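You operate a simulated robot arm through the tools that you are given. There is no shell and no other tool. Be economical: measure what you need, move in short steps, check, and stop when the job is done.

The job below is to be done with a simulated two-armed robot. You get a single attempt, and the scene is never put back.

## Task
Take the pasta jug on the top of the long table and put it away on the shelf of the filling bench. Put the label pack labelled "Lot 62" from the top of the long table on the shelf of the line table. Take the sleeve on the top of the long table and put it away on the top of the goods bench. Put two of the teal tags from the start of the line belt on the top of the roll cabinet. Put the grey cube on the top of the line table away on the top of the narrow table. Put the white paper roll from the top of the line table on the sleeve well and the green paper roll on top of the short roll there. Put the gauge block labelled "55 mm" from the top of the line table on the start of the line belt. Put the small tray labelled "Corn" from the shelf of the line table on the sleeve station. Lift the towel lid open. Any order will do. Set down upright: pasta jug, paper roll, gauge block.

It is judged by the outcome, as a careful person would: the job done as asked, and still so three seconds after it is handed in. It fails if anything else is knocked over, pushed out of place, dropped, spilled or broken. A push-on lid holds only when it is set on centred and level and pressed home; a screw cap is set on level and turned clockwise until tight. Flat cloth is picked up by pressing the open fingertips on it (5 to 10 N) and closing them slowly along it; thin cloth reads only 2 to 8 mm in the jaws.

## Robot
Two 7-joint arms with fingered hands on one trunk, on a base that drives. Base frame: it is fixed to the floor where the robot stands at the start and does not move with it; the origin is under the middle of the robot, x ahead of it, y to its left, z up; the surface under the hand at the start is at about z = 0.85. Units: m, degrees, N and s.
The left shoulder is at the start at [0.07, 0.142, 1.089], the right one opposite. With the tool pointing down near the work surface each hand reaches from about 0.44 to 0.8 m from the robot's upright axis, wherever it stands, measured 20 degrees to its own side. Places, roughly: gauge block [3.5, 0.75, 0.75]; grey cube (4x4x4 cm) [3.6, 1, 0.8]; label pack [0.75, -0.25, 0.75]; paper roll [3.5, 0.75, 0.75]; pasta jug (13x8x11 cm) [0.5, -0.2, 0.9]; shelf of the filling bench [-1.8, -5.6, 0.2]; shelf of the line table [3.6, 0.5, 0.4]; short roll (12x12x13 cm) [3.6, 0.4, 0.8]; sleeve [1.25, -0.25, 1]; sleeve station (26x23 cm) [4.32, 2, 0.92]; sleeve well (22x17 cm) [4.6, 2.26, 0.96]; small tray [3.5, 0.5, 0.5]; start of the line belt [4.3, 1.5, 0.9]; teal tag [4.25, 1.75, 1]; top of the goods bench [-4.4, -5.7, 0.7]; top of the narrow table [-1.3, 2.9, 0.8]; top of the roll cabinet [4.4, 5.8, 1.2]; towel lid [-3.7, 3, 1.1]. Payload 3.6 kg a hand.
The TCP of each hand is the grasp point between the finger pads, 0.025 m short of the fingertips. In the tool frame z runs along the fingers and y along their closing line. Largest opening 0.088 m; the body of the gripper starts 0.029 m behind the TCP. The gripper is a hand of 5 fingers: y runs from the thumb to the fingers, the wrist lies at [-0.013, -0.097, -0.162] in the tool frame.
Orientation is that of the tool frame in the base frame, as a unit quaternion [w, x, y, z]. With the fingers straight down and the wrist toward the robot, the tool's x, y and z point along [0, 1, 0], [1, 0, 0] and [0, 0, -1] of the base frame.

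## Interface
- The arms move only by the tool apply_moves. It takes "left_rows", "right_rows" or both (then of equal length, played together; a hand with none holds still); each is a list of rows, each a list of 6 numbers: the shift along the tool's x, y, z in units of 20 mm (1.0 is 20 mm), then the turn, a rotation vector about the tool's x, y, z in units of 5 degrees (1.0 is 5 degrees). In form: [[dx, dy, dz, wx, wy, wz], ...]. A call has 1 to 10 rows; each row shifts and turns the commanded pose from where the row before left it, along the tool's axes as they then stand. A call with a number of a shift or a turn outside -1 to 1 is refused whole. Each row takes 0.2 s and may step no farther than 0.05 m and 8.6 degrees from the row before; otherwise, the whole call is refused. Where a pose cannot be reached the arm comes as near as it can. A force on the tool above 40 N (or 10 N above the force at the start of the call, whichever is more), or a blocked arm, ends the call early, and 0.2 s more pass. In this call time passes only in rows, and 0.2 s behind the last. It gives the time, the measured TCP pose, the force on the tool (base axes), the opening and the grip force at its end, in the units of the frame above (readings bear some noise), with the torque about the TCP (base axes, N m) and any sound that the robot's microphone picked up.
- Cameras (640 x 400 px; columns grow to the right, rows downward): "scene" is now at [0.1362, -0.0271, 1.3267]; the picture's right is [-0.29, -0.96, -0.00], its down [-0.48, 0.14, -0.87] and it looks along [0.83, -0.25, -0.50] (base axes); focal length 265 px, centre (320, 200). "left" rides on the left gripper at [-0.059, -0.079, -0.105] in its tool frame; the picture's right is [-0.73, -0.32, 0.61], its down [0.62, -0.68, 0.38] and it looks along [0.29, 0.66, 0.70] (tool axes); focal length 234 px, centre (320, 200). "right" rides on the right gripper at [0.059, -0.079, -0.105] in its tool frame; the picture's right is [-0.73, 0.32, -0.61], its down [-0.62, -0.68, 0.38] and it looks along [-0.29, 0.66, 0.70] (tool axes); focal length 234 px, centre (320, 200).
- camera(camera): a new picture of that camera. No time passes.
- move_column(by): slides the trunk up (or, below 0, down) by that many m; the arms and the scene camera ride with it, the base frame stays. It gives what a move gives, with no picture.
- steer(legs): drives the robot by 1 to 6 legs, each [ahead, left, turn to the left] in m, m and degrees, along the robot's own axes; the way and the turn of a leg run together, so that a leg with both is an arc; at most 1.5 m and 180 degrees a leg. The arms and the cameras ride along, it lands a little off, and it stops where it bumps. It gives what a move gives.
- move_fingers(index, middle, ring, little, thumb_bend, thumb_turn, hand): sets how far each is bent, from 0 (flat) to 1 (curled in); at 0.3 the hand is open as for a grip, at 0.7 the pads meet at the TCP. One left out holds its place. A second passes; each finger stops where it meets its share of the squeeze, and holds until it gets a number again. It is the only way to open and close the hand. It gives what a move gives, with no picture; readings hold the bend of each and the force on index, middle, ring, little, thumb and palm. thumb_turn goes from beside the hand (0) to across from the fingers (1), as for a grip.
- turn_head(pan, tilt): turns the head with the scene camera to pan (to the left, within 86 degrees either way) and tilt (down, from -29 to 69), counted from straight ahead of the robot. It gives what a move gives.
- measure_at(camera, pixels): there is no depth. For up to 12 entries [column, row, z] of the newest picture of that camera ("zoom" is the newest enlarged one), the place [x, y] in the base frame at which the ray of that pixel passes the height z, good to about 0.003 m. No time passes.
- inspect(camera, box): a new picture of the part [left, top, right, bottom] of that camera's present view, enlarged. No time passes.
- sign_off(): hands the job in; it is judged then, once.

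Keep the steps short. Do not move on a guess: measure, check each grasp and each placing, and mend mistakes. In all there are 357 turns and 290 pictures (those below and enlarged ones count). Leave the grippers open and the arms clear of the work at the hand-in unless told otherwise, and finish with a single line.

The tools are called after ">>>" as a command line: name --argument value ..., lists and objects as JSON in quotes. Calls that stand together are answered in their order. apply_moves: Moves the arms, as the interface text tells. Its arguments: {"type":"object","properties":{"left_rows":{"type":"array"},"right_rows":{"type":"array"}},"required":[]} The other tools are called the same way: move_column (by) slides the trunk up or down; move_fingers (index, middle, ring, little, thumb_bend, thumb_turn, hand) moves the fingers one by one; steer (legs) drives the base; turn_head (pan, tilt) turns the head that bears the scene camera; camera (camera) takes a picture; measure_at (camera, pixels) gives the place at which the rays of pixels pass given heights; inspect (camera, box) takes an enlarged picture of a part of a camera's view; sign_off () hands the job in.

At the start:

```text
t: 0.0
left_eef_pos: [0.5587, 0.0006, 1.1627]
left_tcp_rot: [-0.001, 0.707, 0.707, 0.0]
left_force: [0.4, -0.6, -0.2]
left_torque: [-0.05, -0.02, 0.03]
left_grip_width: 0.0877
left_grasp_force: 0.1
left_shape: jaw
left_bend: [0.3, 0.3, 0.3, 0.3, 0.3, 0.98]
left_finger forces: [0.0, 0.1, 0.0, 0.0, 0.1, 0.0]
right_eef_pos: [0.3987, -0.3956, 1.1626]
right_tcp_rot: [0.0, 0.707, 0.707, 0.0]
right_force: [-0.5, 0.1, 0.6]
right_torque: [0.02, 0.0, 0.03]
right_grip_width: 0.0877
right_grasp_force: 0.1
right_shape: jaw
right_bend: [0.3, 0.3, 0.3, 0.3, 0.3, 0.98]
right_finger forces: [0.1, 0.0, 0.1, 0.0, 0.0, 0.0]
trunk travel left (down, up): [-0.625, 0.315]
robot x, y, heading: [0.0013, -0.0041, 0.1]
head pan, tilt: [-16.6, 30.0]
```

scene: 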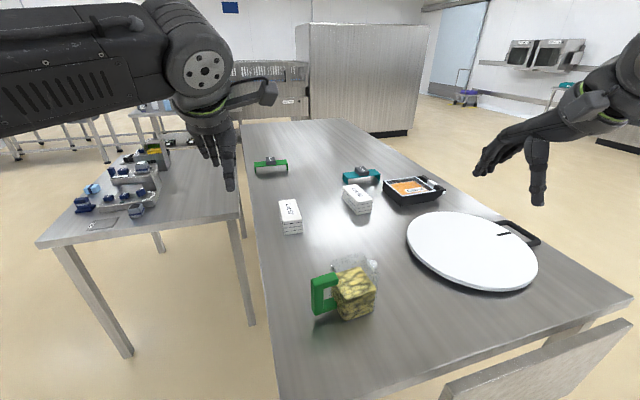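
right: 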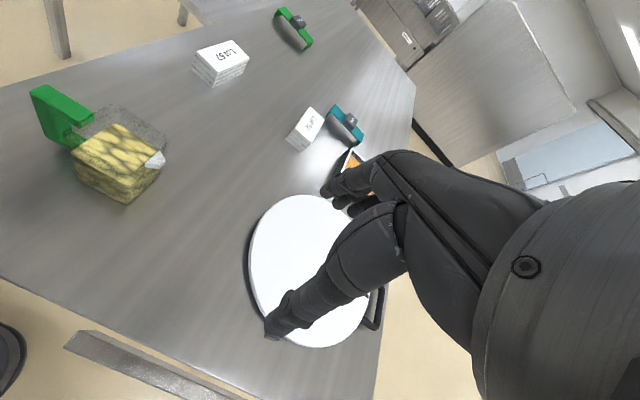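
left: 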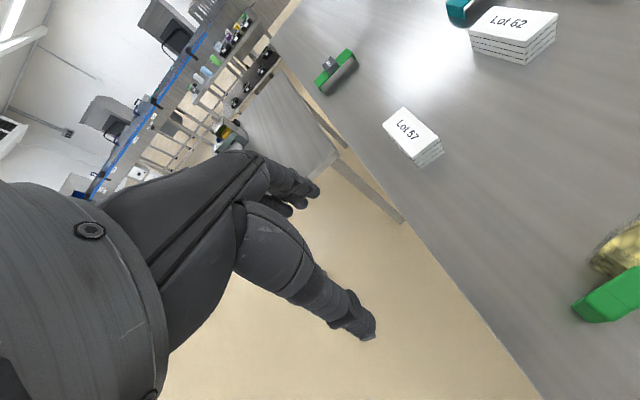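

I see the long table with a jug, label packs and other items. I'll enlarge the table area to identify items.

>>> inspect --camera "scene" --box '[230, 130, 470, 280]'

>>> inspect --camera "scene" --box '[270, 230, 430, 340]'

>>> measure_at --camera "scene" --pixels '[[270, 172, 0.85], [362, 180, 0.85], [292, 232, 0.85], [361, 212, 0.85], [322, 312, 0.85], [355, 317, 0.85], [375, 300, 0.85], [412, 195, 0.85]]'

```text
2.67 times, centred on (350, 205) of scene
```

zoom: 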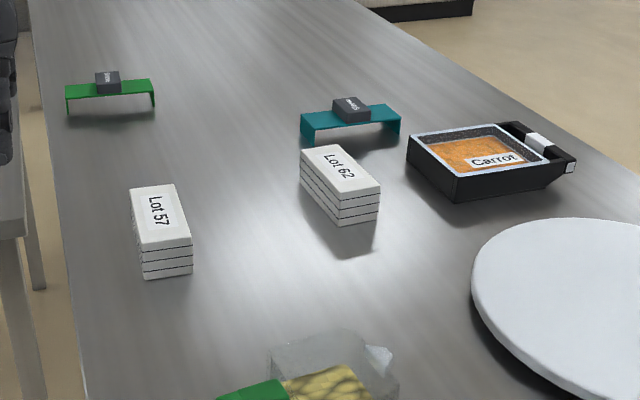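

```text
3.64 times, centred on (350, 285) of scene
```

zoom: 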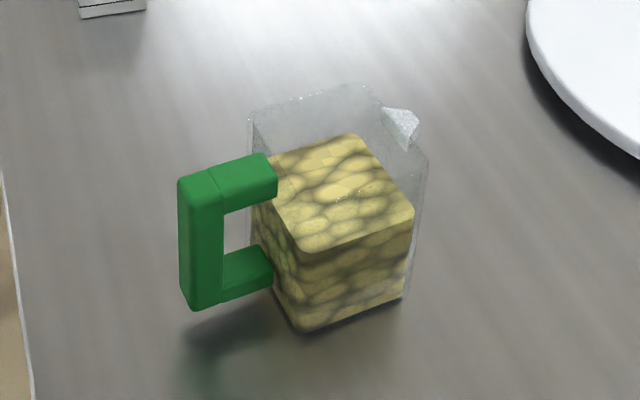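

```text
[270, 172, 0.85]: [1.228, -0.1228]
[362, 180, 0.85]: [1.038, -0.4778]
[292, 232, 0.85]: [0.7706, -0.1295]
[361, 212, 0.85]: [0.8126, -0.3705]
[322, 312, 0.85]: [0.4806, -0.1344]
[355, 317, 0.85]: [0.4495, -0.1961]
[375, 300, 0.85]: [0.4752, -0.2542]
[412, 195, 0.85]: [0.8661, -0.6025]
```

>>> inspect --camera "scene" --box '[250, 148, 298, 178]'

>>> inspect --camera "scene" --box '[335, 160, 391, 195]'

>>> turn_head --pan 30 --tilt 15

>>> camera --camera "scene"

```text
13.33 times, centred on (274, 163) of scene
```

zoom: 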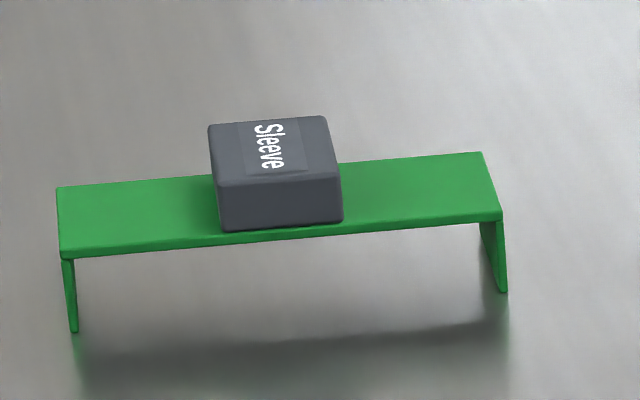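

```text
11.43 times, centred on (363, 178) of scene
```

zoom: 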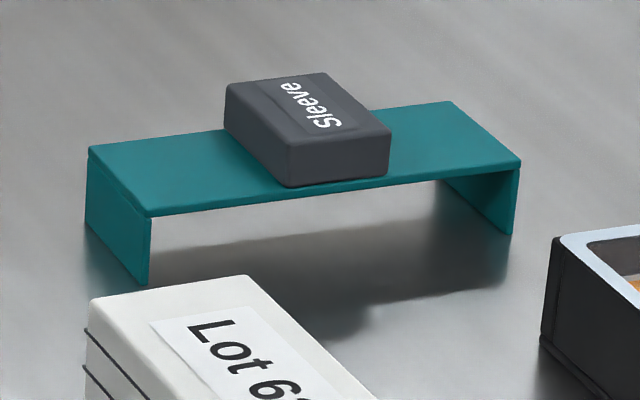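

```text
t: 1.1
left_eef_pos: [0.5589, 0.0019, 1.1625]
left_tcp_rot: [0.0, 0.708, 0.707, 0.0]
left_force: [-0.7, 0.7, -0.4]
left_torque: [0.04, 0.03, -0.01]
left_grip_width: 0.0875
left_grasp_force: 0.0
left_shape: jaw
left_bend: [0.3, 0.3, 0.3, 0.3, 0.3, 0.98]
left_finger forces: [0.0, 0.1, 0.1, 0.0, 0.1, 0.0]
right_eef_pos: [0.3983, -0.3949, 1.1631]
right_tcp_rot: [0.001, 0.707, 0.707, 0.0]
right_force: [0.0, 0.0, -0.6]
right_torque: [0.0, -0.02, -0.01]
right_grip_width: 0.0877
right_grasp_force: 0.0
right_shape: jaw
right_bend: [0.3, 0.3, 0.3, 0.3, 0.3, 0.98]
right_finger forces: [0.0, 0.1, 0.1, 0.1, 0.0, 0.0]
trunk travel left (down, up): [-0.625, 0.315]
robot x, y, heading: [0.0034, -0.0008, 0.0]
head pan, tilt: [30.0, 15.0]
```

```text
282 pictures are left
```

scene: 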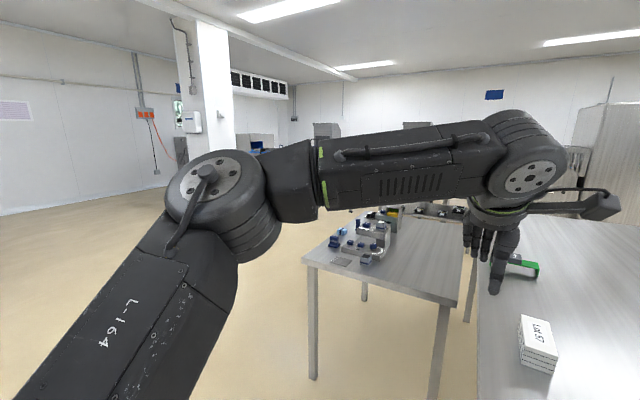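

Both bridges say "Sleeve"; the green one is nearest the listed place. First the jug: I look back at it and triangulate using scene and right cameras.

>>> turn_head --pan -20 --tilt 50

>>> inspect --camera "scene" --box '[200, 80, 440, 230]'

>>> inspect --camera "right" --box '[0, 60, 240, 210]'

```text
t: 2.3
left_eef_pos: [0.5582, 0.0017, 1.1628]
left_tcp_rot: [0.0, 0.707, 0.707, 0.0]
left_force: [0.2, -0.2, -0.4]
left_torque: [0.0, 0.02, 0.01]
left_grip_width: 0.0879
left_grasp_force: 0.1
left_shape: jaw
left_bend: [0.3, 0.3, 0.3, 0.3, 0.3, 0.98]
left_finger forces: [0.1, 0.0, 0.1, 0.0, 0.0, 0.0]
right_eef_pos: [0.3991, -0.3955, 1.1639]
right_tcp_rot: [0.0, 0.707, 0.707, 0.0]
right_force: [-0.4, 0.9, 0.1]
right_torque: [-0.01, 0.01, -0.01]
right_grip_width: 0.0874
right_grasp_force: 0.0
right_shape: jaw
right_bend: [0.3, 0.3, 0.3, 0.3, 0.3, 0.98]
right_finger forces: [0.0, 0.0, 0.0, 0.1, 0.0, 0.0]
trunk travel left (down, up): [-0.625, 0.315]
robot x, y, heading: [0.0001, -0.0002, -0.1]
head pan, tilt: [-20.0, 50.0]
```

```text
2.67 times, centred on (320, 155) of scene
```

zoom: 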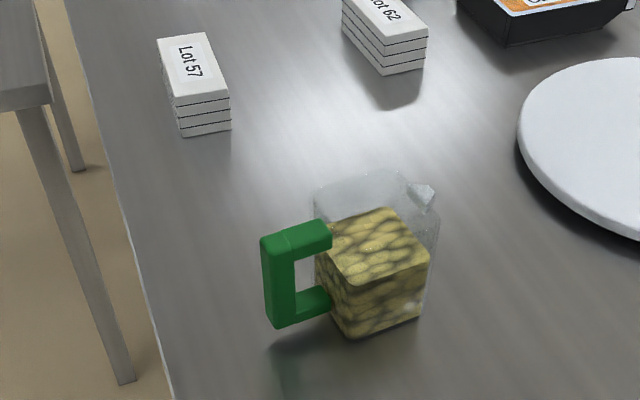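

```text
2.67 times, centred on (120, 135) of right
```

zoom: 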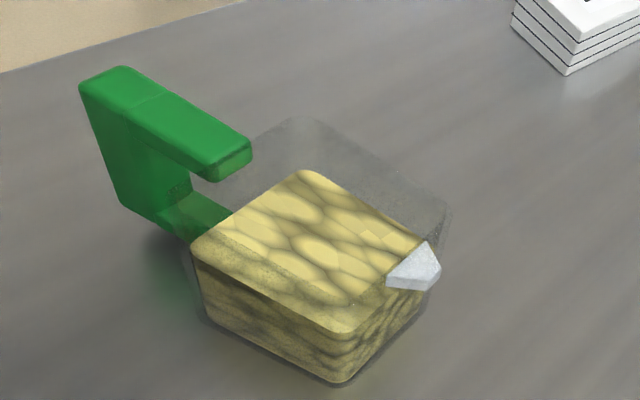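

>>> measure_at --camera "scene" --pixels '[[298.5, 168.5, 0.93], [298.5, 168.5, 0.96], [302, 176.4, 0.93], [302, 176.4, 0.96], [322, 162.5, 0.93], [324, 171, 0.93], [333, 202, 0.85], [357, 200, 0.85], [302, 202, 0.87], [331, 205, 0.85], [358, 196, 0.85]]'

>>> measure_at --camera "right" --pixels '[[30, 93, 0.93], [30, 93, 0.96], [45.7, 84.7, 0.93], [45.7, 84.7, 0.96], [94.5, 116.2, 0.93], [78.7, 123.7, 0.93], [128, 203, 0.85], [166, 170, 0.85], [76, 180, 0.85], [46, 137, 0.85]]'

```text
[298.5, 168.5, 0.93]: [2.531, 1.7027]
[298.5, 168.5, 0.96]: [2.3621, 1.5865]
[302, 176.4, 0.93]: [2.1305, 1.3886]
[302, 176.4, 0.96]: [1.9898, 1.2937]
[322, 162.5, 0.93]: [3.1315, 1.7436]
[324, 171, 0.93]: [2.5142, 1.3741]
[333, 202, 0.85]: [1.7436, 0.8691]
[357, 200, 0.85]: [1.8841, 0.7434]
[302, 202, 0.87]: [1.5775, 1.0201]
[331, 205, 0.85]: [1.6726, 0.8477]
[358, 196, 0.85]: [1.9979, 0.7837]
```

```text
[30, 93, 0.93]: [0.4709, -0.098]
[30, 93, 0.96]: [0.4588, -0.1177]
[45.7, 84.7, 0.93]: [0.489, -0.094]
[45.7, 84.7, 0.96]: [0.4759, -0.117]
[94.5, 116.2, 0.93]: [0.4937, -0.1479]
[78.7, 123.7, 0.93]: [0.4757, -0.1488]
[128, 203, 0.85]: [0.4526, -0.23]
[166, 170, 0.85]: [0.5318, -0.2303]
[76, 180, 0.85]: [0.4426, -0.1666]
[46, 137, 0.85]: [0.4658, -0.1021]
```

>>> camera --camera "scene"

>>> measure_at --camera "scene" --pixels '[[298.5, 168.5, 0.93], [298.5, 168.5, 0.96], [302, 176.4, 0.93], [302, 176.4, 0.96], [322, 162.5, 0.93], [324, 171, 0.93], [333, 202, 0.85], [357, 200, 0.85], [302, 202, 0.87], [331, 205, 0.85], [358, 196, 0.85]]'

```text
279 pictures are left
```

scene: 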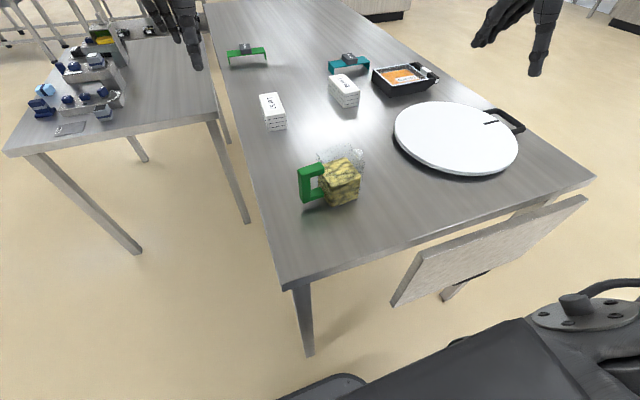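

```text
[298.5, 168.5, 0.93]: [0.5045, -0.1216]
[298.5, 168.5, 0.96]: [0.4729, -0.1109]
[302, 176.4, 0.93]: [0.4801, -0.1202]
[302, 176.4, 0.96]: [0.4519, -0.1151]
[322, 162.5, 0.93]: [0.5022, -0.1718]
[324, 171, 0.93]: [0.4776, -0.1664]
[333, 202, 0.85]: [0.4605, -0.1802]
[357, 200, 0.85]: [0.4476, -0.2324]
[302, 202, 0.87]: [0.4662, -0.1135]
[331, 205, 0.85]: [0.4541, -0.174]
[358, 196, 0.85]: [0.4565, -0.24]
```

Handle bar: centre x≈0.467, outer face y≈-0.115, z 0.865–0.958, opening toward +y. I'll turn the left hand to point along -y at a safe height.

>>> apply_moves --left_rows '[[0.3, -0.46, 0, 0, -1, 0], [0.3, -0.46, 0, 0, -1, 0], [0.3, -0.46, 0, 0, -1, 0], [0.3, -0.46, 0, 0, -1, 0], [0.3, -0.46, 0, 0, -1, 0], [0.3, -0.46, 0, 0, -1, 0], [0.3, -0.46, 0, 0, -1, 0], [0.3, -0.46, 0, 0, -1, 0], [0.3, -0.46, 0, 0, -1, 0], [0.3, -0.46, 0, 0, -1, 0]]'

>>> apply_moves --left_rows '[[0, 0, -0.5, 0, -1, 0], [0, 0, -0.5, 0, -1, 0], [0, 0, -0.5, 0, -1, 0], [0, 0, -0.5, 0, -1, 0], [0, 0, -0.5, 0, -1, 0], [0, 0, -0.5, 0, -1, 0], [0, 0, -0.5, 0, -1, 0], [0, 0, -0.5, 0, -1, 0]]'

```text
t: 4.5
left_eef_pos: [0.466, 0.0575, 1.1408]
left_tcp_rot: [0.3, 0.64, 0.641, -0.299]
left_force: [0.9, 0.0, 0.5]
left_torque: [-0.02, -0.01, 0.01]
left_grip_width: 0.0876
left_grasp_force: 0.0
left_shape: jaw
left_bend: [0.3, 0.3, 0.3, 0.3, 0.3, 0.98]
left_finger forces: [0.1, 0.1, 0.1, 0.0, 0.0, 0.1]
right_eef_pos: [0.398, -0.3946, 1.1619]
right_tcp_rot: [-0.001, 0.706, 0.708, 0.0]
right_force: [-0.3, -0.8, 0.5]
right_torque: [-0.01, -0.03, 0.0]
right_grip_width: 0.0875
right_grasp_force: 0.1
right_shape: jaw
right_bend: [0.3, 0.3, 0.3, 0.3, 0.3, 0.98]
right_finger forces: [0.0, 0.1, 0.1, 0.0, 0.1, 0.1]
trunk travel left (down, up): [-0.625, 0.315]
robot x, y, heading: [-0.0033, -0.0014, -0.3]
head pan, tilt: [-20.0, 50.0]
```

```text
t: 6.3
left_eef_pos: [0.4658, 0.1278, 1.1701]
left_tcp_rot: [0.501, 0.5, 0.499, -0.5]
left_force: [0.1, 0.6, 0.3]
left_torque: [-0.02, 0.01, 0.0]
left_grip_width: 0.0878
left_grasp_force: 0.1
left_shape: jaw
left_bend: [0.3, 0.3, 0.3, 0.3, 0.3, 0.98]
left_finger forces: [0.0, 0.1, 0.1, 0.0, 0.0, 0.0]
right_eef_pos: [0.397, -0.3947, 1.1623]
right_tcp_rot: [0.0, 0.707, 0.707, 0.0]
right_force: [0.8, 0.0, -0.6]
right_torque: [-0.01, -0.03, 0.05]
right_grip_width: 0.0877
right_grasp_force: 0.0
right_shape: jaw
right_bend: [0.3, 0.3, 0.3, 0.3, 0.3, 0.98]
right_finger forces: [0.1, 0.1, 0.1, 0.1, 0.0, 0.0]
trunk travel left (down, up): [-0.625, 0.315]
robot x, y, heading: [0.0047, 0.0001, -0.1]
head pan, tilt: [-20.0, 50.0]
```

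>>> apply_moves --left_rows '[[1, 0, 0, 0, 0, 0], [1, 0, 0, 0, 0, 0], [1, 0, 0, 0, 0, 0], [1, 0, 0, 0, 0, 0], [1, 0, 0.5, 0, 0, 0], [1, 0, 0.5, 0, 0, 0], [1, 0, 0.5, 0, 0, 0], [1, 0, 0.5, 0, 0, 0], [1, 0, 1, 0, 0, 0], [1, 0, 1, 0, 0, 0]]'

>>> camera --camera "scene"

>>> camera --camera "left"

```text
t: 8.5
left_eef_pos: [0.4667, 0.0476, 0.9703]
left_tcp_rot: [0.5, 0.499, 0.501, -0.5]
left_force: [-0.7, 0.3, -1.3]
left_torque: [0.0, -0.01, -0.01]
left_grip_width: 0.0875
left_grasp_force: 0.0
left_shape: jaw
left_bend: [0.3, 0.3, 0.3, 0.3, 0.3, 0.98]
left_finger forces: [0.1, 0.0, 0.0, 0.1, 0.0, 0.0]
right_eef_pos: [0.3984, -0.3952, 1.1618]
right_tcp_rot: [-0.001, 0.707, 0.707, 0.0]
right_force: [0.6, -0.4, 0.2]
right_torque: [0.0, -0.01, -0.02]
right_grip_width: 0.0876
right_grasp_force: 0.1
right_shape: jaw
right_bend: [0.3, 0.3, 0.3, 0.3, 0.3, 0.98]
right_finger forces: [0.0, 0.0, 0.0, 0.1, 0.0, 0.0]
trunk travel left (down, up): [-0.625, 0.315]
robot x, y, heading: [0.0014, 0.003, 0.1]
head pan, tilt: [-20.0, 50.0]
```

```text
278 pictures are left
```

scene: 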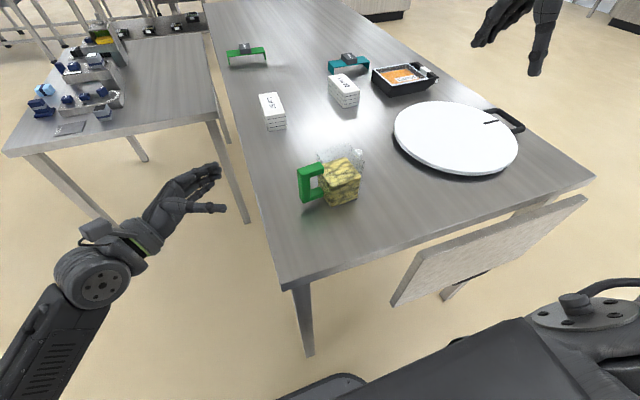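

```text
277 pictures are left
```

left: 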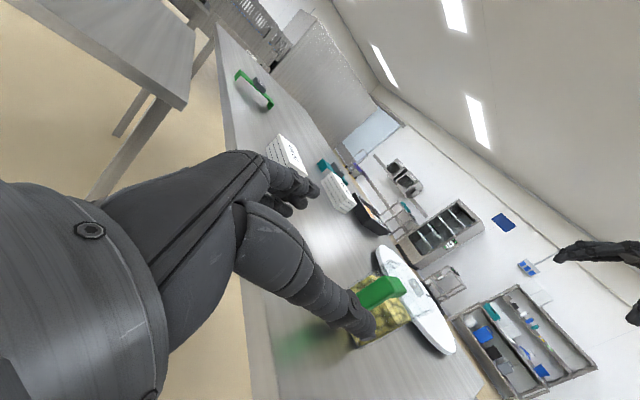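

>>> apply_moves --left_rows '[[1, 0, 0, 0, 0, 0], [1, 0, 0, 0, 0, 0], [1, 0, 0, 0, 0, 0], [0, 0, 1, 0, 0, 0], [0, 0, 1, 0, 0, 0], [0, 0, 1, 0, 0, 0], [0, 0, 1, 0, 0, 0], [0, 0, 1, 0, 0, 0]]'

>>> inspect --camera "scene" --box '[200, 100, 440, 250]'

```text
t: 10.3
left_eef_pos: [0.4668, -0.0525, 0.9095]
left_tcp_rot: [0.5, 0.5, 0.501, -0.499]
left_force: [0.5, -0.2, 0.6]
left_torque: [0.0, 0.04, -0.01]
left_grip_width: 0.0877
left_grasp_force: 0.1
left_shape: jaw
left_bend: [0.3, 0.3, 0.3, 0.3, 0.3, 0.98]
left_finger forces: [0.1, 0.1, 0.0, 0.0, 0.1, 0.0]
right_eef_pos: [0.3989, -0.3949, 1.1617]
right_tcp_rot: [0.0, 0.708, 0.706, 0.001]
right_force: [-0.3, 0.2, -0.3]
right_torque: [0.0, 0.04, 0.0]
right_grip_width: 0.0876
right_grasp_force: 0.1
right_shape: jaw
right_bend: [0.3, 0.3, 0.3, 0.3, 0.3, 0.98]
right_finger forces: [0.0, 0.0, 0.0, 0.0, 0.0, 0.0]
trunk travel left (down, up): [-0.625, 0.315]
robot x, y, heading: [-0.0008, 0.0001, -0.1]
head pan, tilt: [-20.0, 50.0]
```

```text
2.67 times, centred on (320, 175) of scene
```

zoom: 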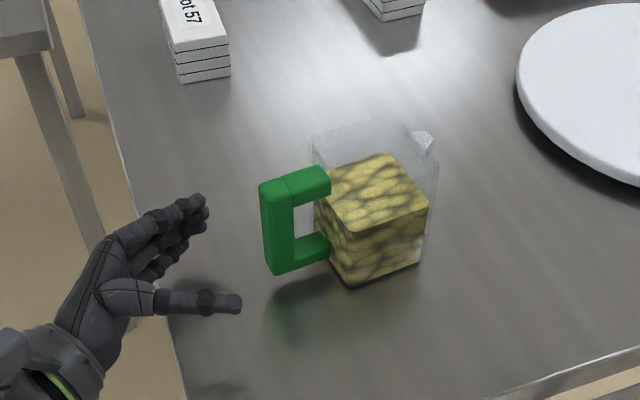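

>>> apply_moves --left_rows '[[0, 0, 0.8, 0, 0, 0], [0, 0, 0.8, 0, 0, 0], [0, 0, 0.8, 0, 0, 0], [0, 0, 0.85, 0, 0, 0]]'

>>> inspect --camera "scene" --box '[200, 100, 440, 250]'

```text
t: 11.3
left_eef_pos: [0.4664, -0.1177, 0.9101]
left_tcp_rot: [0.499, 0.501, 0.5, -0.5]
left_force: [0.5, 0.2, 0.6]
left_torque: [-0.04, 0.04, -0.04]
left_grip_width: 0.0877
left_grasp_force: 0.0
left_shape: jaw
left_bend: [0.3, 0.3, 0.3, 0.3, 0.3, 0.98]
left_finger forces: [0.0, 0.0, 0.0, 0.0, 0.1, 0.1]
right_eef_pos: [0.3974, -0.3959, 1.163]
right_tcp_rot: [0.0, 0.707, 0.707, 0.0]
right_force: [-0.2, -0.2, -0.4]
right_torque: [-0.01, -0.01, 0.03]
right_grip_width: 0.0877
right_grasp_force: 0.0
right_shape: jaw
right_bend: [0.3, 0.3, 0.3, 0.3, 0.3, 0.98]
right_finger forces: [0.0, 0.1, 0.0, 0.0, 0.1, 0.0]
trunk travel left (down, up): [-0.625, 0.315]
robot x, y, heading: [0.0023, 0.0011, -0.2]
head pan, tilt: [-20.0, 50.0]
```

```text
2.67 times, centred on (320, 175) of scene
```

zoom: 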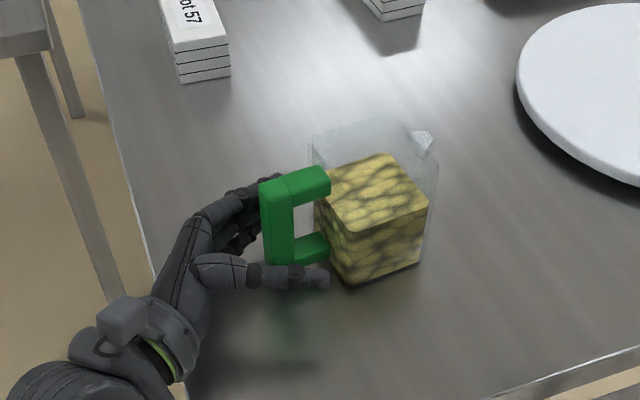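

>>> move_fingers --hand "left" --index 0.7 --middle 0.7 --ring 0.7 --little 0.7 --thumb_bend 0.7

>>> inspect --camera "scene" --box '[200, 100, 440, 250]'

```text
t: 12.3
left_eef_pos: [0.4667, -0.116, 0.9101]
left_tcp_rot: [-0.5, -0.5, -0.5, 0.5]
left_force: [0.7, -1.6, 0.3]
left_torque: [-0.03, -0.22, 0.01]
left_grip_width: 0.01
left_grasp_force: 8.0
left_shape: fingers
left_bend: [0.67, 0.7, 0.67, 0.67, 0.63, 0.97]
left_finger forces: [2.4, 0.2, 2.2, 3.4, 6.5, 0.1]
right_eef_pos: [0.399, -0.3956, 1.1631]
right_tcp_rot: [0.0, 0.707, 0.707, 0.0]
right_force: [0.2, -0.3, 0.0]
right_torque: [-0.03, 0.02, -0.01]
right_grip_width: 0.0876
right_grasp_force: 0.2
right_shape: jaw
right_bend: [0.3, 0.3, 0.3, 0.3, 0.3, 0.98]
right_finger forces: [0.1, 0.0, 0.0, 0.0, 0.0, 0.1]
trunk travel left (down, up): [-0.625, 0.315]
robot x, y, heading: [0.001, 0.0003, -0.3]
head pan, tilt: [-20.0, 50.0]
```

```text
2.67 times, centred on (320, 175) of scene
```

zoom: 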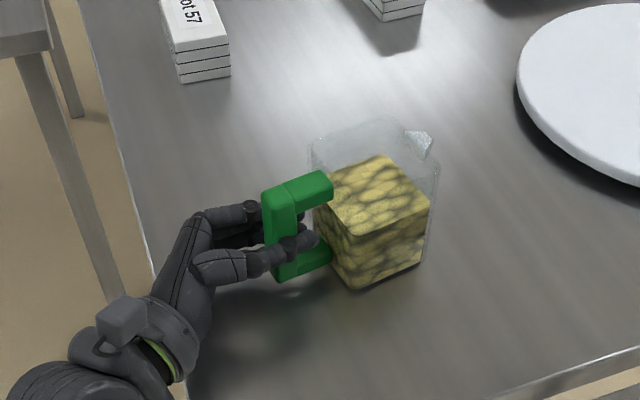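

>>> move_fingers --hand "left" --index 0.85 --middle 0.85 --ring 0.85 --little 0.85 --thumb_bend 0.85

>>> apply_moves --left_rows '[[-0.5, 0, 0, 0, 0, 0], [-0.5, 0, 0, 0, 0, 0], [-0.5, 0, 0, 0, 0, 0], [-0.5, 0, 0, 0, 0, 0], [0, 0, 0, 0, 0, 0]]'

>>> inspect --camera "scene" --box '[200, 80, 440, 230]'

```text
t: 13.3
left_eef_pos: [0.4658, -0.1166, 0.9119]
left_tcp_rot: [0.501, 0.499, 0.5, -0.5]
left_force: [4.1, -1.9, 17.5]
left_torque: [-0.4, -0.63, 0.05]
left_grip_width: 0.003
left_grasp_force: 33.7
left_shape: fingers
left_bend: [0.84, 0.83, 0.81, 0.79, 0.76, 0.93]
left_finger forces: [0.1, 6.3, 26.8, 14.5, 18.9, 0.1]
right_eef_pos: [0.3969, -0.3958, 1.1634]
right_tcp_rot: [0.0, 0.707, 0.707, 0.001]
right_force: [-0.1, -0.1, 0.9]
right_torque: [-0.01, -0.04, -0.01]
right_grip_width: 0.0875
right_grasp_force: 0.0
right_shape: jaw
right_bend: [0.3, 0.3, 0.3, 0.3, 0.3, 0.98]
right_finger forces: [0.0, 0.0, 0.0, 0.0, 0.0, 0.1]
trunk travel left (down, up): [-0.625, 0.315]
robot x, y, heading: [-0.0012, -0.0034, 0.1]
head pan, tilt: [-20.0, 50.0]
```

```text
t: 14.5
left_eef_pos: [0.4676, -0.1197, 0.9497]
left_tcp_rot: [0.499, 0.5, 0.501, -0.501]
left_force: [-0.8, 0.8, -3.9]
left_torque: [0.24, 0.03, 0.03]
left_grip_width: 0.0028
left_grasp_force: 20.2
left_shape: fingers
left_bend: [0.84, 0.84, 0.83, 0.82, 0.79, 0.91]
left_finger forces: [5.7, 3.2, 5.8, 11.1, 14.8, 0.0]
right_eef_pos: [0.3991, -0.3955, 1.162]
right_tcp_rot: [-0.001, 0.707, 0.707, 0.001]
right_force: [0.4, 0.0, -0.3]
right_torque: [-0.01, -0.03, 0.0]
right_grip_width: 0.0878
right_grasp_force: 0.1
right_shape: jaw
right_bend: [0.3, 0.3, 0.3, 0.3, 0.3, 0.98]
right_finger forces: [0.1, 0.1, 0.0, 0.0, 0.0, 0.1]
trunk travel left (down, up): [-0.625, 0.315]
robot x, y, heading: [-0.0021, 0.0008, 0.2]
head pan, tilt: [-20.0, 50.0]
```

```text
2.67 times, centred on (320, 155) of scene
```

zoom: 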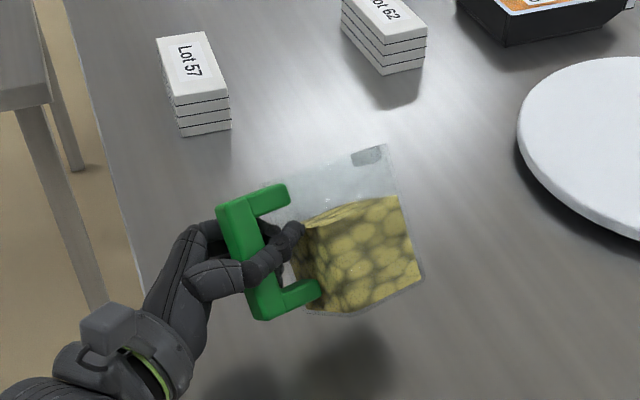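

The jug is lifted but leans about 15° toward the handle. I'll turn the hand back to level it and check.

>>> apply_moves --left_rows '[[-0.5, 0, 0, 0, 0.5, 0], [-0.5, 0, 0, 0, 0.5, 0], [-0.5, 0, 0, 0, 0.5, 0], [-0.5, 0, 0, 0, 0.5, 0], [-0.5, 0, 0, 0, 0.5, 0], [-0.5, 0, 0, 0, 0.5, 0]]'

>>> inspect --camera "scene" --box '[200, 50, 440, 200]'

>>> camera --camera "right"

```text
t: 15.9
left_eef_pos: [0.4675, -0.1247, 1.0094]
left_tcp_rot: [0.43, 0.561, 0.561, -0.43]
left_force: [-0.3, -0.3, -4.7]
left_torque: [0.17, 0.05, 0.01]
left_grip_width: 0.0024
left_grasp_force: 19.5
left_shape: fingers
left_bend: [0.84, 0.84, 0.83, 0.82, 0.79, 0.91]
left_finger forces: [5.8, 2.8, 5.7, 10.4, 13.9, 0.0]
right_eef_pos: [0.3995, -0.3951, 1.1629]
right_tcp_rot: [0.0, 0.707, 0.707, 0.0]
right_force: [1.2, 0.3, 0.3]
right_torque: [0.01, 0.03, 0.01]
right_grip_width: 0.0877
right_grasp_force: 0.0
right_shape: jaw
right_bend: [0.3, 0.3, 0.3, 0.3, 0.3, 0.98]
right_finger forces: [0.0, 0.0, 0.0, 0.0, 0.1, 0.0]
trunk travel left (down, up): [-0.625, 0.315]
robot x, y, heading: [0.0011, 0.005, -0.2]
head pan, tilt: [-20.0, 50.0]
```

```text
2.67 times, centred on (320, 125) of scene
```

zoom: 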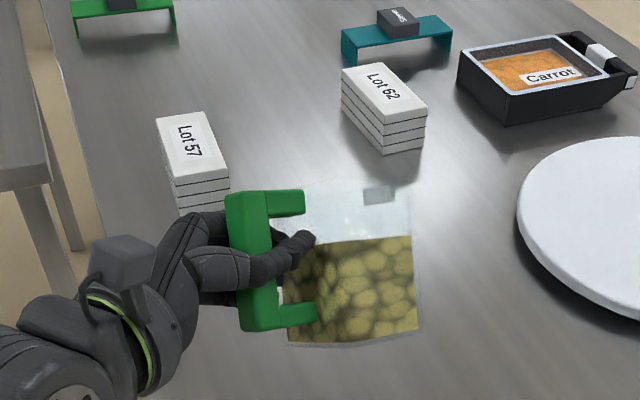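

```text
271 pictures are left
```

right: 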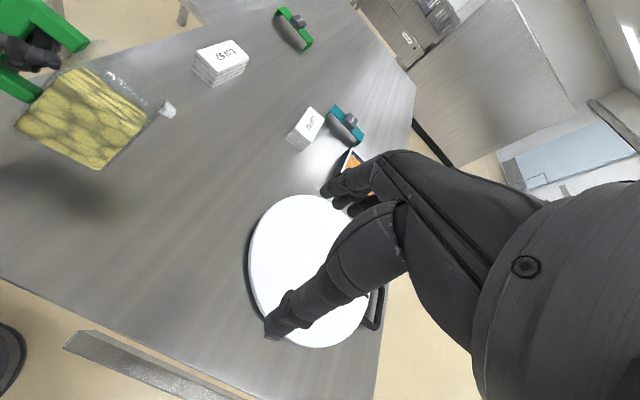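

The jug is also tilted back (top away, about 40°) by the strong squeeze. I turn it upright, then I'll set it down and regrip more gently.

>>> apply_moves --left_rows '[[-0.1, 0, 0, -0.26, 0, 0.96], [-0.1, 0, 0, -0.26, 0, 0.96], [-0.1, 0, 0, -0.26, 0, 0.96], [-0.1, 0, 0, -0.26, 0, 0.96], [-0.1, 0, 0, -0.26, 0, 0.96], [-0.1, 0, 0, -0.26, 0, 0.96], [-0.1, 0, 0, -0.26, 0, 0.96]]'

>>> camera --camera "scene"

>>> inspect --camera "scene" --box '[200, 50, 440, 200]'

>>> camera --camera "right"

```text
t: 17.5
left_eef_pos: [0.4643, -0.1279, 1.0228]
left_tcp_rot: [0.578, 0.664, 0.407, -0.242]
left_force: [0.4, 0.1, -3.9]
left_torque: [0.2, 0.07, 0.01]
left_grip_width: 0.0031
left_grasp_force: 17.9
left_shape: fingers
left_bend: [0.84, 0.84, 0.83, 0.82, 0.79, 0.91]
left_finger forces: [7.5, 2.6, 4.8, 7.7, 12.4, 0.1]
right_eef_pos: [0.3985, -0.3947, 1.1625]
right_tcp_rot: [0.0, 0.707, 0.707, 0.001]
right_force: [0.4, 0.5, -0.8]
right_torque: [-0.03, -0.01, -0.02]
right_grip_width: 0.0878
right_grasp_force: 0.1
right_shape: jaw
right_bend: [0.3, 0.3, 0.3, 0.3, 0.3, 0.98]
right_finger forces: [0.0, 0.0, 0.0, 0.0, 0.1, 0.0]
trunk travel left (down, up): [-0.625, 0.315]
robot x, y, heading: [0.0011, -0.0008, 0.2]
head pan, tilt: [-20.0, 50.0]
```

```text
270 pictures are left
```

scene: 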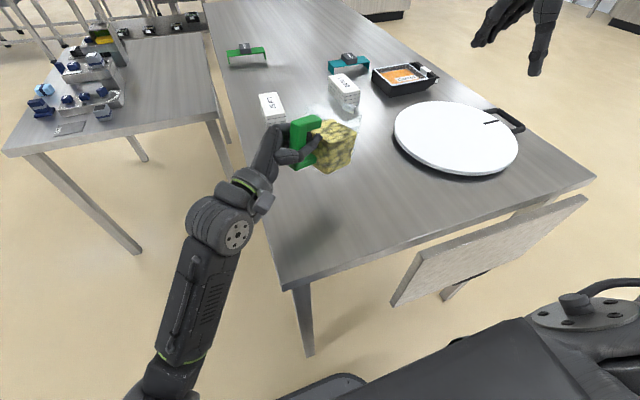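

```text
2.67 times, centred on (320, 125) of scene
```

zoom: 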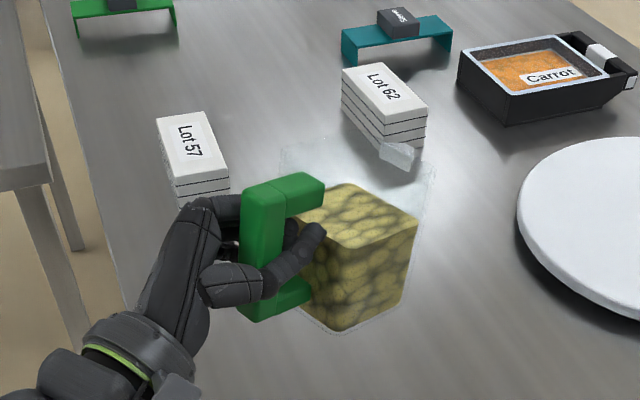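

```text
268 pictures are left
```

right: 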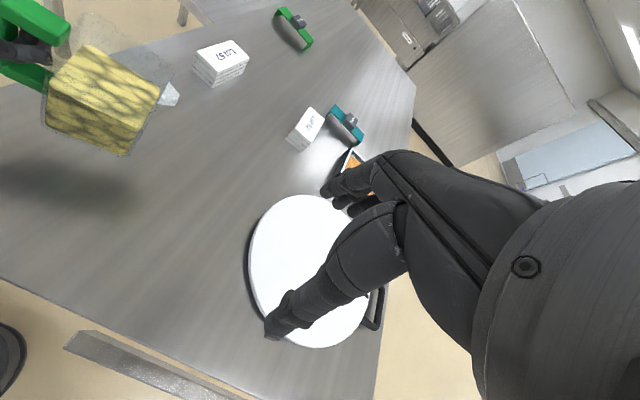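

Nearly upright now. I lower it straight down toward the table.

>>> apply_moves --left_rows '[[0.79, -0.57, 0.21, 0, 0, 0], [0.79, -0.57, 0.21, 0, 0, 0], [0.79, -0.57, 0.21, 0, 0, 0], [0.79, -0.57, 0.21, 0, 0, 0], [0.4, -0.28, 0.1, 0, 0, 0]]'

>>> inspect --camera "scene" --box '[200, 100, 440, 250]'

```text
t: 18.7
left_eef_pos: [0.4641, -0.1283, 0.9332]
left_tcp_rot: [0.579, 0.663, 0.408, -0.242]
left_force: [0.2, 0.0, -4.1]
left_torque: [0.16, 0.06, -0.02]
left_grip_width: 0.0026
left_grasp_force: 17.6
left_shape: fingers
left_bend: [0.84, 0.84, 0.83, 0.82, 0.79, 0.91]
left_finger forces: [8.4, 2.4, 4.4, 7.6, 12.5, 0.0]
right_eef_pos: [0.3988, -0.3954, 1.1621]
right_tcp_rot: [0.001, 0.707, 0.707, 0.0]
right_force: [1.0, -0.6, 1.1]
right_torque: [0.0, 0.01, 0.0]
right_grip_width: 0.0874
right_grasp_force: 0.0
right_shape: jaw
right_bend: [0.3, 0.3, 0.3, 0.3, 0.3, 0.98]
right_finger forces: [0.0, 0.0, 0.1, 0.0, 0.0, 0.0]
trunk travel left (down, up): [-0.625, 0.315]
robot x, y, heading: [0.0031, -0.0019, 0.0]
head pan, tilt: [-20.0, 50.0]
```

```text
2.67 times, centred on (320, 175) of scene
```

zoom: 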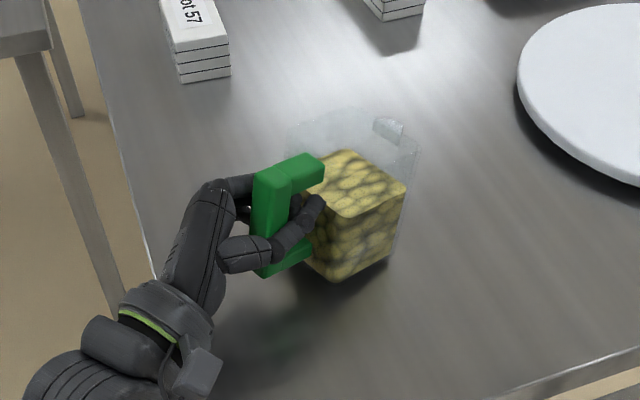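

>>> apply_moves --left_rows '[[0.2, -0.14, 0.05, 0, 0, 0], [0.2, -0.14, 0.05, 0, 0, 0], [0.2, -0.14, 0.05, 0, 0, 0], [0.2, -0.14, 0.05, 0, 0, 0], [0, 0, 0, 0, 0, 0]]'

>>> inspect --camera "scene" --box '[240, 120, 400, 220]'

```text
t: 19.9
left_eef_pos: [0.4636, -0.1266, 0.914]
left_tcp_rot: [0.58, 0.663, 0.406, -0.242]
left_force: [-1.7, 1.9, 4.8]
left_torque: [-0.35, -0.37, -0.02]
left_grip_width: 0.0036
left_grasp_force: 22.0
left_shape: fingers
left_bend: [0.84, 0.84, 0.83, 0.81, 0.83, 0.91]
left_finger forces: [2.7, 3.7, 8.2, 10.3, 19.2, 0.1]
right_eef_pos: [0.3963, -0.3945, 1.1628]
right_tcp_rot: [0.001, 0.708, 0.707, 0.001]
right_force: [0.2, 0.4, -1.0]
right_torque: [-0.04, 0.0, -0.03]
right_grip_width: 0.0875
right_grasp_force: 0.0
right_shape: jaw
right_bend: [0.3, 0.3, 0.3, 0.3, 0.3, 0.98]
right_finger forces: [0.1, 0.0, 0.1, 0.0, 0.0, 0.0]
trunk travel left (down, up): [-0.625, 0.315]
robot x, y, heading: [-0.0027, -0.0049, -0.0]
head pan, tilt: [-20.0, 50.0]
```

```text
4.00 times, centred on (320, 170) of scene
```

zoom: 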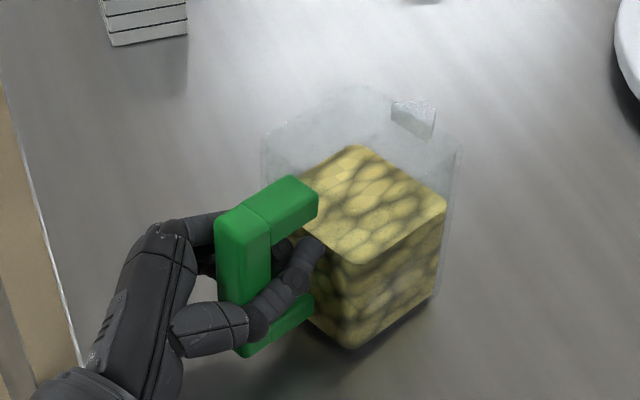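

Contact (force turned to +4.8 N). I open the hand.

>>> move_fingers --hand "left" --index 0.6 --middle 0.6 --ring 0.6 --little 0.6 --thumb_bend 0.55

>>> move_fingers --hand "left" --index 0.3 --middle 0.3 --ring 0.3 --little 0.3 --thumb_bend 0.3

>>> inspect --camera "scene" --box '[200, 100, 440, 250]'

```text
t: 20.9
left_eef_pos: [0.4644, -0.127, 0.913]
left_tcp_rot: [0.579, 0.664, 0.407, -0.242]
left_force: [-0.4, 0.1, -2.2]
left_torque: [0.03, 0.05, 0.0]
left_grip_width: 0.0229
left_grasp_force: 2.7
left_shape: fingers
left_bend: [0.62, 0.61, 0.6, 0.6, 0.55, 0.97]
left_finger forces: [4.3, 0.4, 0.1, 0.0, 0.9, 0.0]
right_eef_pos: [0.3987, -0.3954, 1.1627]
right_tcp_rot: [0.0, 0.707, 0.708, 0.0]
right_force: [-0.2, -0.1, 0.6]
right_torque: [-0.02, 0.03, -0.02]
right_grip_width: 0.0876
right_grasp_force: 0.1
right_shape: jaw
right_bend: [0.3, 0.3, 0.3, 0.3, 0.3, 0.98]
right_finger forces: [0.2, 0.0, 0.0, 0.0, 0.0, 0.0]
trunk travel left (down, up): [-0.625, 0.315]
robot x, y, heading: [-0.0028, 0.0004, -0.1]
head pan, tilt: [-20.0, 50.0]
```

```text
t: 21.9
left_eef_pos: [0.4641, -0.1276, 0.9127]
left_tcp_rot: [0.579, 0.663, 0.408, -0.241]
left_force: [0.3, 0.9, -0.3]
left_torque: [0.0, 0.02, 0.06]
left_grip_width: 0.0842
left_grasp_force: 0.5
left_shape: fingers
left_bend: [0.3, 0.3, 0.3, 0.3, 0.3, 0.97]
left_finger forces: [0.0, 0.6, 0.1, 0.0, 0.1, 0.0]
right_eef_pos: [0.3973, -0.3943, 1.162]
right_tcp_rot: [0.0, 0.707, 0.707, 0.0]
right_force: [-1.4, -0.1, -0.2]
right_torque: [-0.05, 0.01, -0.01]
right_grip_width: 0.0875
right_grasp_force: 0.1
right_shape: jaw
right_bend: [0.3, 0.3, 0.3, 0.3, 0.3, 0.98]
right_finger forces: [0.0, 0.0, 0.0, 0.0, 0.0, 0.0]
trunk travel left (down, up): [-0.625, 0.315]
robot x, y, heading: [-0.0009, 0.0039, 0.1]
head pan, tilt: [-20.0, 50.0]
```

```text
2.67 times, centred on (320, 175) of scene
```

zoom: 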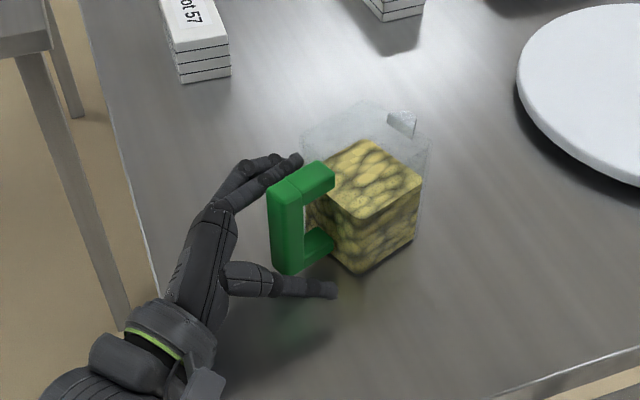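

Jug stands upright. I back off and restore hand orientation.

>>> apply_moves --left_rows '[[0, 0, -1, 0, 0, 0], [0, 0, -1, 0, 0, 0], [0, 0, -1, 0, 0, 0], [0, 0, -1, 0, 0, 0]]'

>>> apply_moves --left_rows '[[0, 0, 0, 0.26, 0, -0.96], [0, 0, 0, 0.26, 0, -0.96], [0, 0, 0, 0.26, 0, -0.96], [0, 0, 0, 0.26, 0, -0.96], [0, 0, 0, 0.26, 0, -0.96], [0, 0, 0, 0.26, 0, -0.96], [0, 0, 0, 0.26, 0, -0.96], [0, 0, 0, 0, -1, 0], [0, 0, 0, 0, -1, 0], [0, 0, 0, 0, -1, 0]]'

>>> camera --camera "scene"

>>> inspect --camera "right" --box '[0, 60, 240, 210]'

>>> inspect --camera "scene" --box '[260, 115, 420, 215]'

```text
t: 22.9
left_eef_pos: [0.4507, -0.0476, 0.9301]
left_tcp_rot: [0.578, 0.664, 0.408, -0.242]
left_force: [0.8, 0.1, -0.7]
left_torque: [0.01, -0.01, 0.01]
left_grip_width: 0.0844
left_grasp_force: 0.1
left_shape: fingers
left_bend: [0.3, 0.3, 0.3, 0.3, 0.3, 0.97]
left_finger forces: [0.0, 0.1, 0.0, 0.0, 0.0, 0.1]
right_eef_pos: [0.3983, -0.3947, 1.1642]
right_tcp_rot: [0.0, 0.707, 0.708, 0.0]
right_force: [1.1, -0.4, -0.9]
right_torque: [0.01, 0.0, -0.01]
right_grip_width: 0.0877
right_grasp_force: 0.1
right_shape: jaw
right_bend: [0.3, 0.3, 0.3, 0.3, 0.3, 0.98]
right_finger forces: [0.0, 0.0, 0.0, 0.0, 0.0, 0.0]
trunk travel left (down, up): [-0.625, 0.315]
robot x, y, heading: [-0.0003, -0.0017, 0.1]
head pan, tilt: [-20.0, 50.0]
```

```text
t: 25.1
left_eef_pos: [0.452, -0.0487, 0.9303]
left_tcp_rot: [0.5, 0.5, 0.501, -0.499]
left_force: [-0.5, 0.3, 0.9]
left_torque: [0.03, 0.03, 0.01]
left_grip_width: 0.0847
left_grasp_force: 0.1
left_shape: fingers
left_bend: [0.3, 0.3, 0.3, 0.3, 0.3, 0.97]
left_finger forces: [0.0, 0.0, 0.0, 0.0, 0.1, 0.0]
right_eef_pos: [0.3972, -0.3956, 1.1625]
right_tcp_rot: [0.0, 0.707, 0.707, 0.0]
right_force: [0.3, -0.3, -0.4]
right_torque: [-0.01, -0.01, -0.01]
right_grip_width: 0.0879
right_grasp_force: 0.1
right_shape: jaw
right_bend: [0.3, 0.3, 0.3, 0.3, 0.3, 0.98]
right_finger forces: [0.0, 0.0, 0.0, 0.1, 0.0, 0.1]
trunk travel left (down, up): [-0.625, 0.315]
robot x, y, heading: [-0.0025, -0.0006, 0.2]
head pan, tilt: [-20.0, 50.0]
```

```text
264 pictures are left
```

scene: 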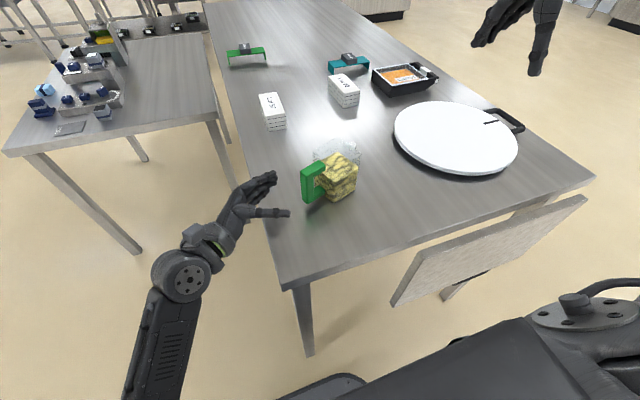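

```text
2.67 times, centred on (120, 135) of right
```

zoom: 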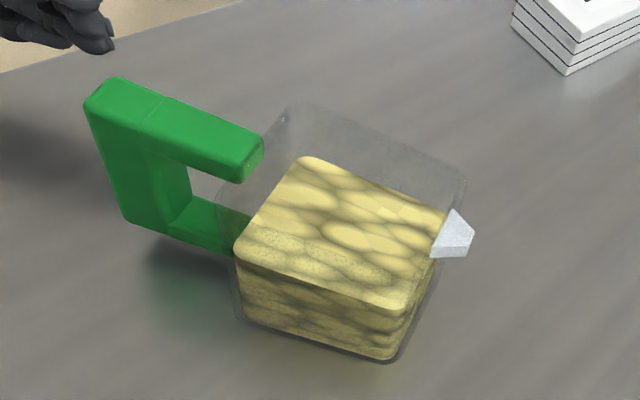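

```text
4.00 times, centred on (340, 165) of scene
```

zoom: 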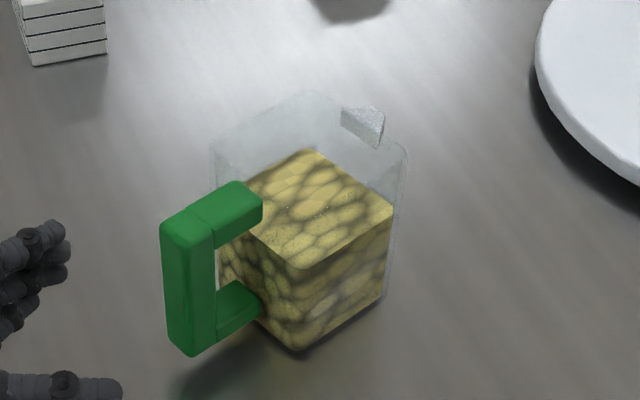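

>>> measure_at --camera "zoom" --pixels '[[163, 228, 0.957], [188, 247, 0.957], [212, 240, 0.957], [190, 208, 0.957], [236, 182, 0.957], [263, 200, 0.957], [192, 355, 0.865], [298, 350, 0.852], [382, 305, 0.852], [400, 150, 0.955]]'

>>> measure_at --camera "right" --pixels '[[31.9, 97, 0.957], [45, 89, 0.957], [98.6, 111, 0.957], [90, 127, 0.957]]'

```text
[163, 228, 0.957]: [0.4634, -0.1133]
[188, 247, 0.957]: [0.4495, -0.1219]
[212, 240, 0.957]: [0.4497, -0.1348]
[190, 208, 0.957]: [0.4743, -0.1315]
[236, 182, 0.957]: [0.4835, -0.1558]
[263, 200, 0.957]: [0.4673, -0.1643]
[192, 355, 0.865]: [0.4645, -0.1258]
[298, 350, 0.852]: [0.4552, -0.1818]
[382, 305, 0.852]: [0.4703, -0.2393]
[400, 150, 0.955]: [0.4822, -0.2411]
```

```text
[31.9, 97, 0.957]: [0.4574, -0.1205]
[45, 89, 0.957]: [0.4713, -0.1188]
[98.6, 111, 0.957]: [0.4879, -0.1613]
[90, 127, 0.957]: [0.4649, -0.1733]
```

Jug yawed ~20°. I align the hand yaw and approach.

>>> apply_moves --left_rows '[[0, 0, 0, -1, 0, 0], [0, 0, 0, -1, 0, 0], [0, 0, 0, -1, 0, 0], [0, 0, 0, -1, 0, 0], [0.5, -0.41, 0, 0, 0, 0], [0.5, -0.41, 0, 0, 0, 0], [0, 0, 0.8, 0, 0, 0], [0, 0, 0.8, 0, 0, 0]]'

>>> inspect --camera "scene" --box '[220, 100, 420, 225]'

```text
t: 26.9
left_eef_pos: [0.4384, -0.0724, 0.888]
left_tcp_rot: [0.559, 0.436, 0.591, -0.385]
left_force: [1.4, 10.1, 37.1]
left_torque: [2.13, -0.38, 0.04]
left_grip_width: 0.0845
left_grasp_force: 18.7
left_shape: fingers
left_bend: [0.3, 0.3, 0.3, 0.3, 0.3, 0.97]
left_finger forces: [0.0, 0.1, 0.0, 36.9, 0.1, 0.0]
right_eef_pos: [0.3942, -0.3923, 1.166]
right_tcp_rot: [0.003, 0.708, 0.707, 0.001]
right_force: [0.0, 0.6, -0.6]
right_torque: [-0.01, 0.01, -0.03]
right_grip_width: 0.0875
right_grasp_force: 0.1
right_shape: jaw
right_bend: [0.3, 0.3, 0.3, 0.3, 0.3, 0.98]
right_finger forces: [0.0, 0.1, 0.1, 0.0, 0.0, 0.1]
trunk travel left (down, up): [-0.625, 0.315]
robot x, y, heading: [0.0007, 0.0002, -0.1]
head pan, tilt: [-20.0, 50.0]
```

```text
3.20 times, centred on (320, 162) of scene
```

zoom: 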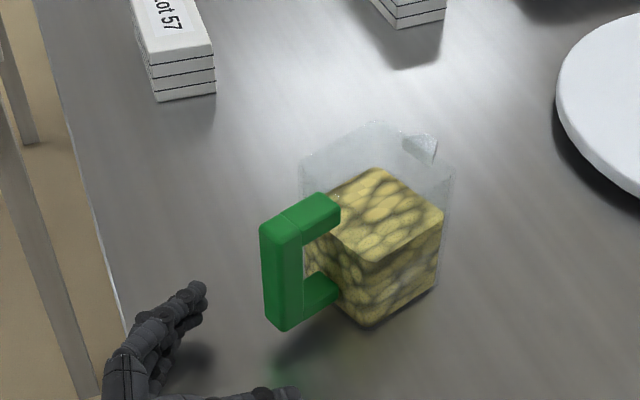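

The little finger pressed the table: pose fell lower than commanded. I raise and check the pose.

>>> apply_moves --left_rows '[[-1, 0, -0.5, 0, 0, 0], [-1, 0, -0.5, 0, 0, 0]]'

>>> camera --camera "scene"

```text
t: 27.7
left_eef_pos: [0.4332, -0.055, 0.9097]
left_tcp_rot: [0.541, 0.45, 0.603, -0.376]
left_force: [-0.2, -0.4, 0.6]
left_torque: [-0.03, -0.01, 0.03]
left_grip_width: 0.0844
left_grasp_force: 0.0
left_shape: fingers
left_bend: [0.3, 0.3, 0.3, 0.3, 0.3, 0.97]
left_finger forces: [0.0, 0.0, 0.0, 0.0, 0.0, 0.0]
right_eef_pos: [0.4, -0.3966, 1.1621]
right_tcp_rot: [0.0, 0.707, 0.707, 0.0]
right_force: [0.3, 0.2, 0.7]
right_torque: [0.0, 0.02, 0.02]
right_grip_width: 0.0876
right_grasp_force: 0.1
right_shape: jaw
right_bend: [0.3, 0.3, 0.3, 0.3, 0.3, 0.98]
right_finger forces: [0.0, 0.0, 0.1, 0.0, 0.0, 0.0]
trunk travel left (down, up): [-0.625, 0.315]
robot x, y, heading: [-0.0003, 0.001, -0.0]
head pan, tilt: [-20.0, 50.0]
stopped in row 2 (left hand): the arm was blocked; the commanded pose is now the measured one
```

```text
260 pictures are left
```

scene: 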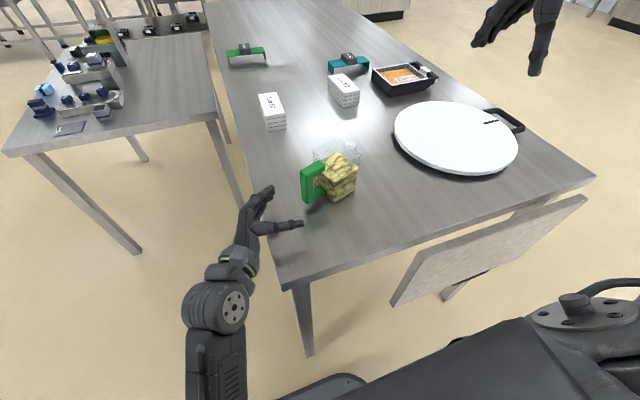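

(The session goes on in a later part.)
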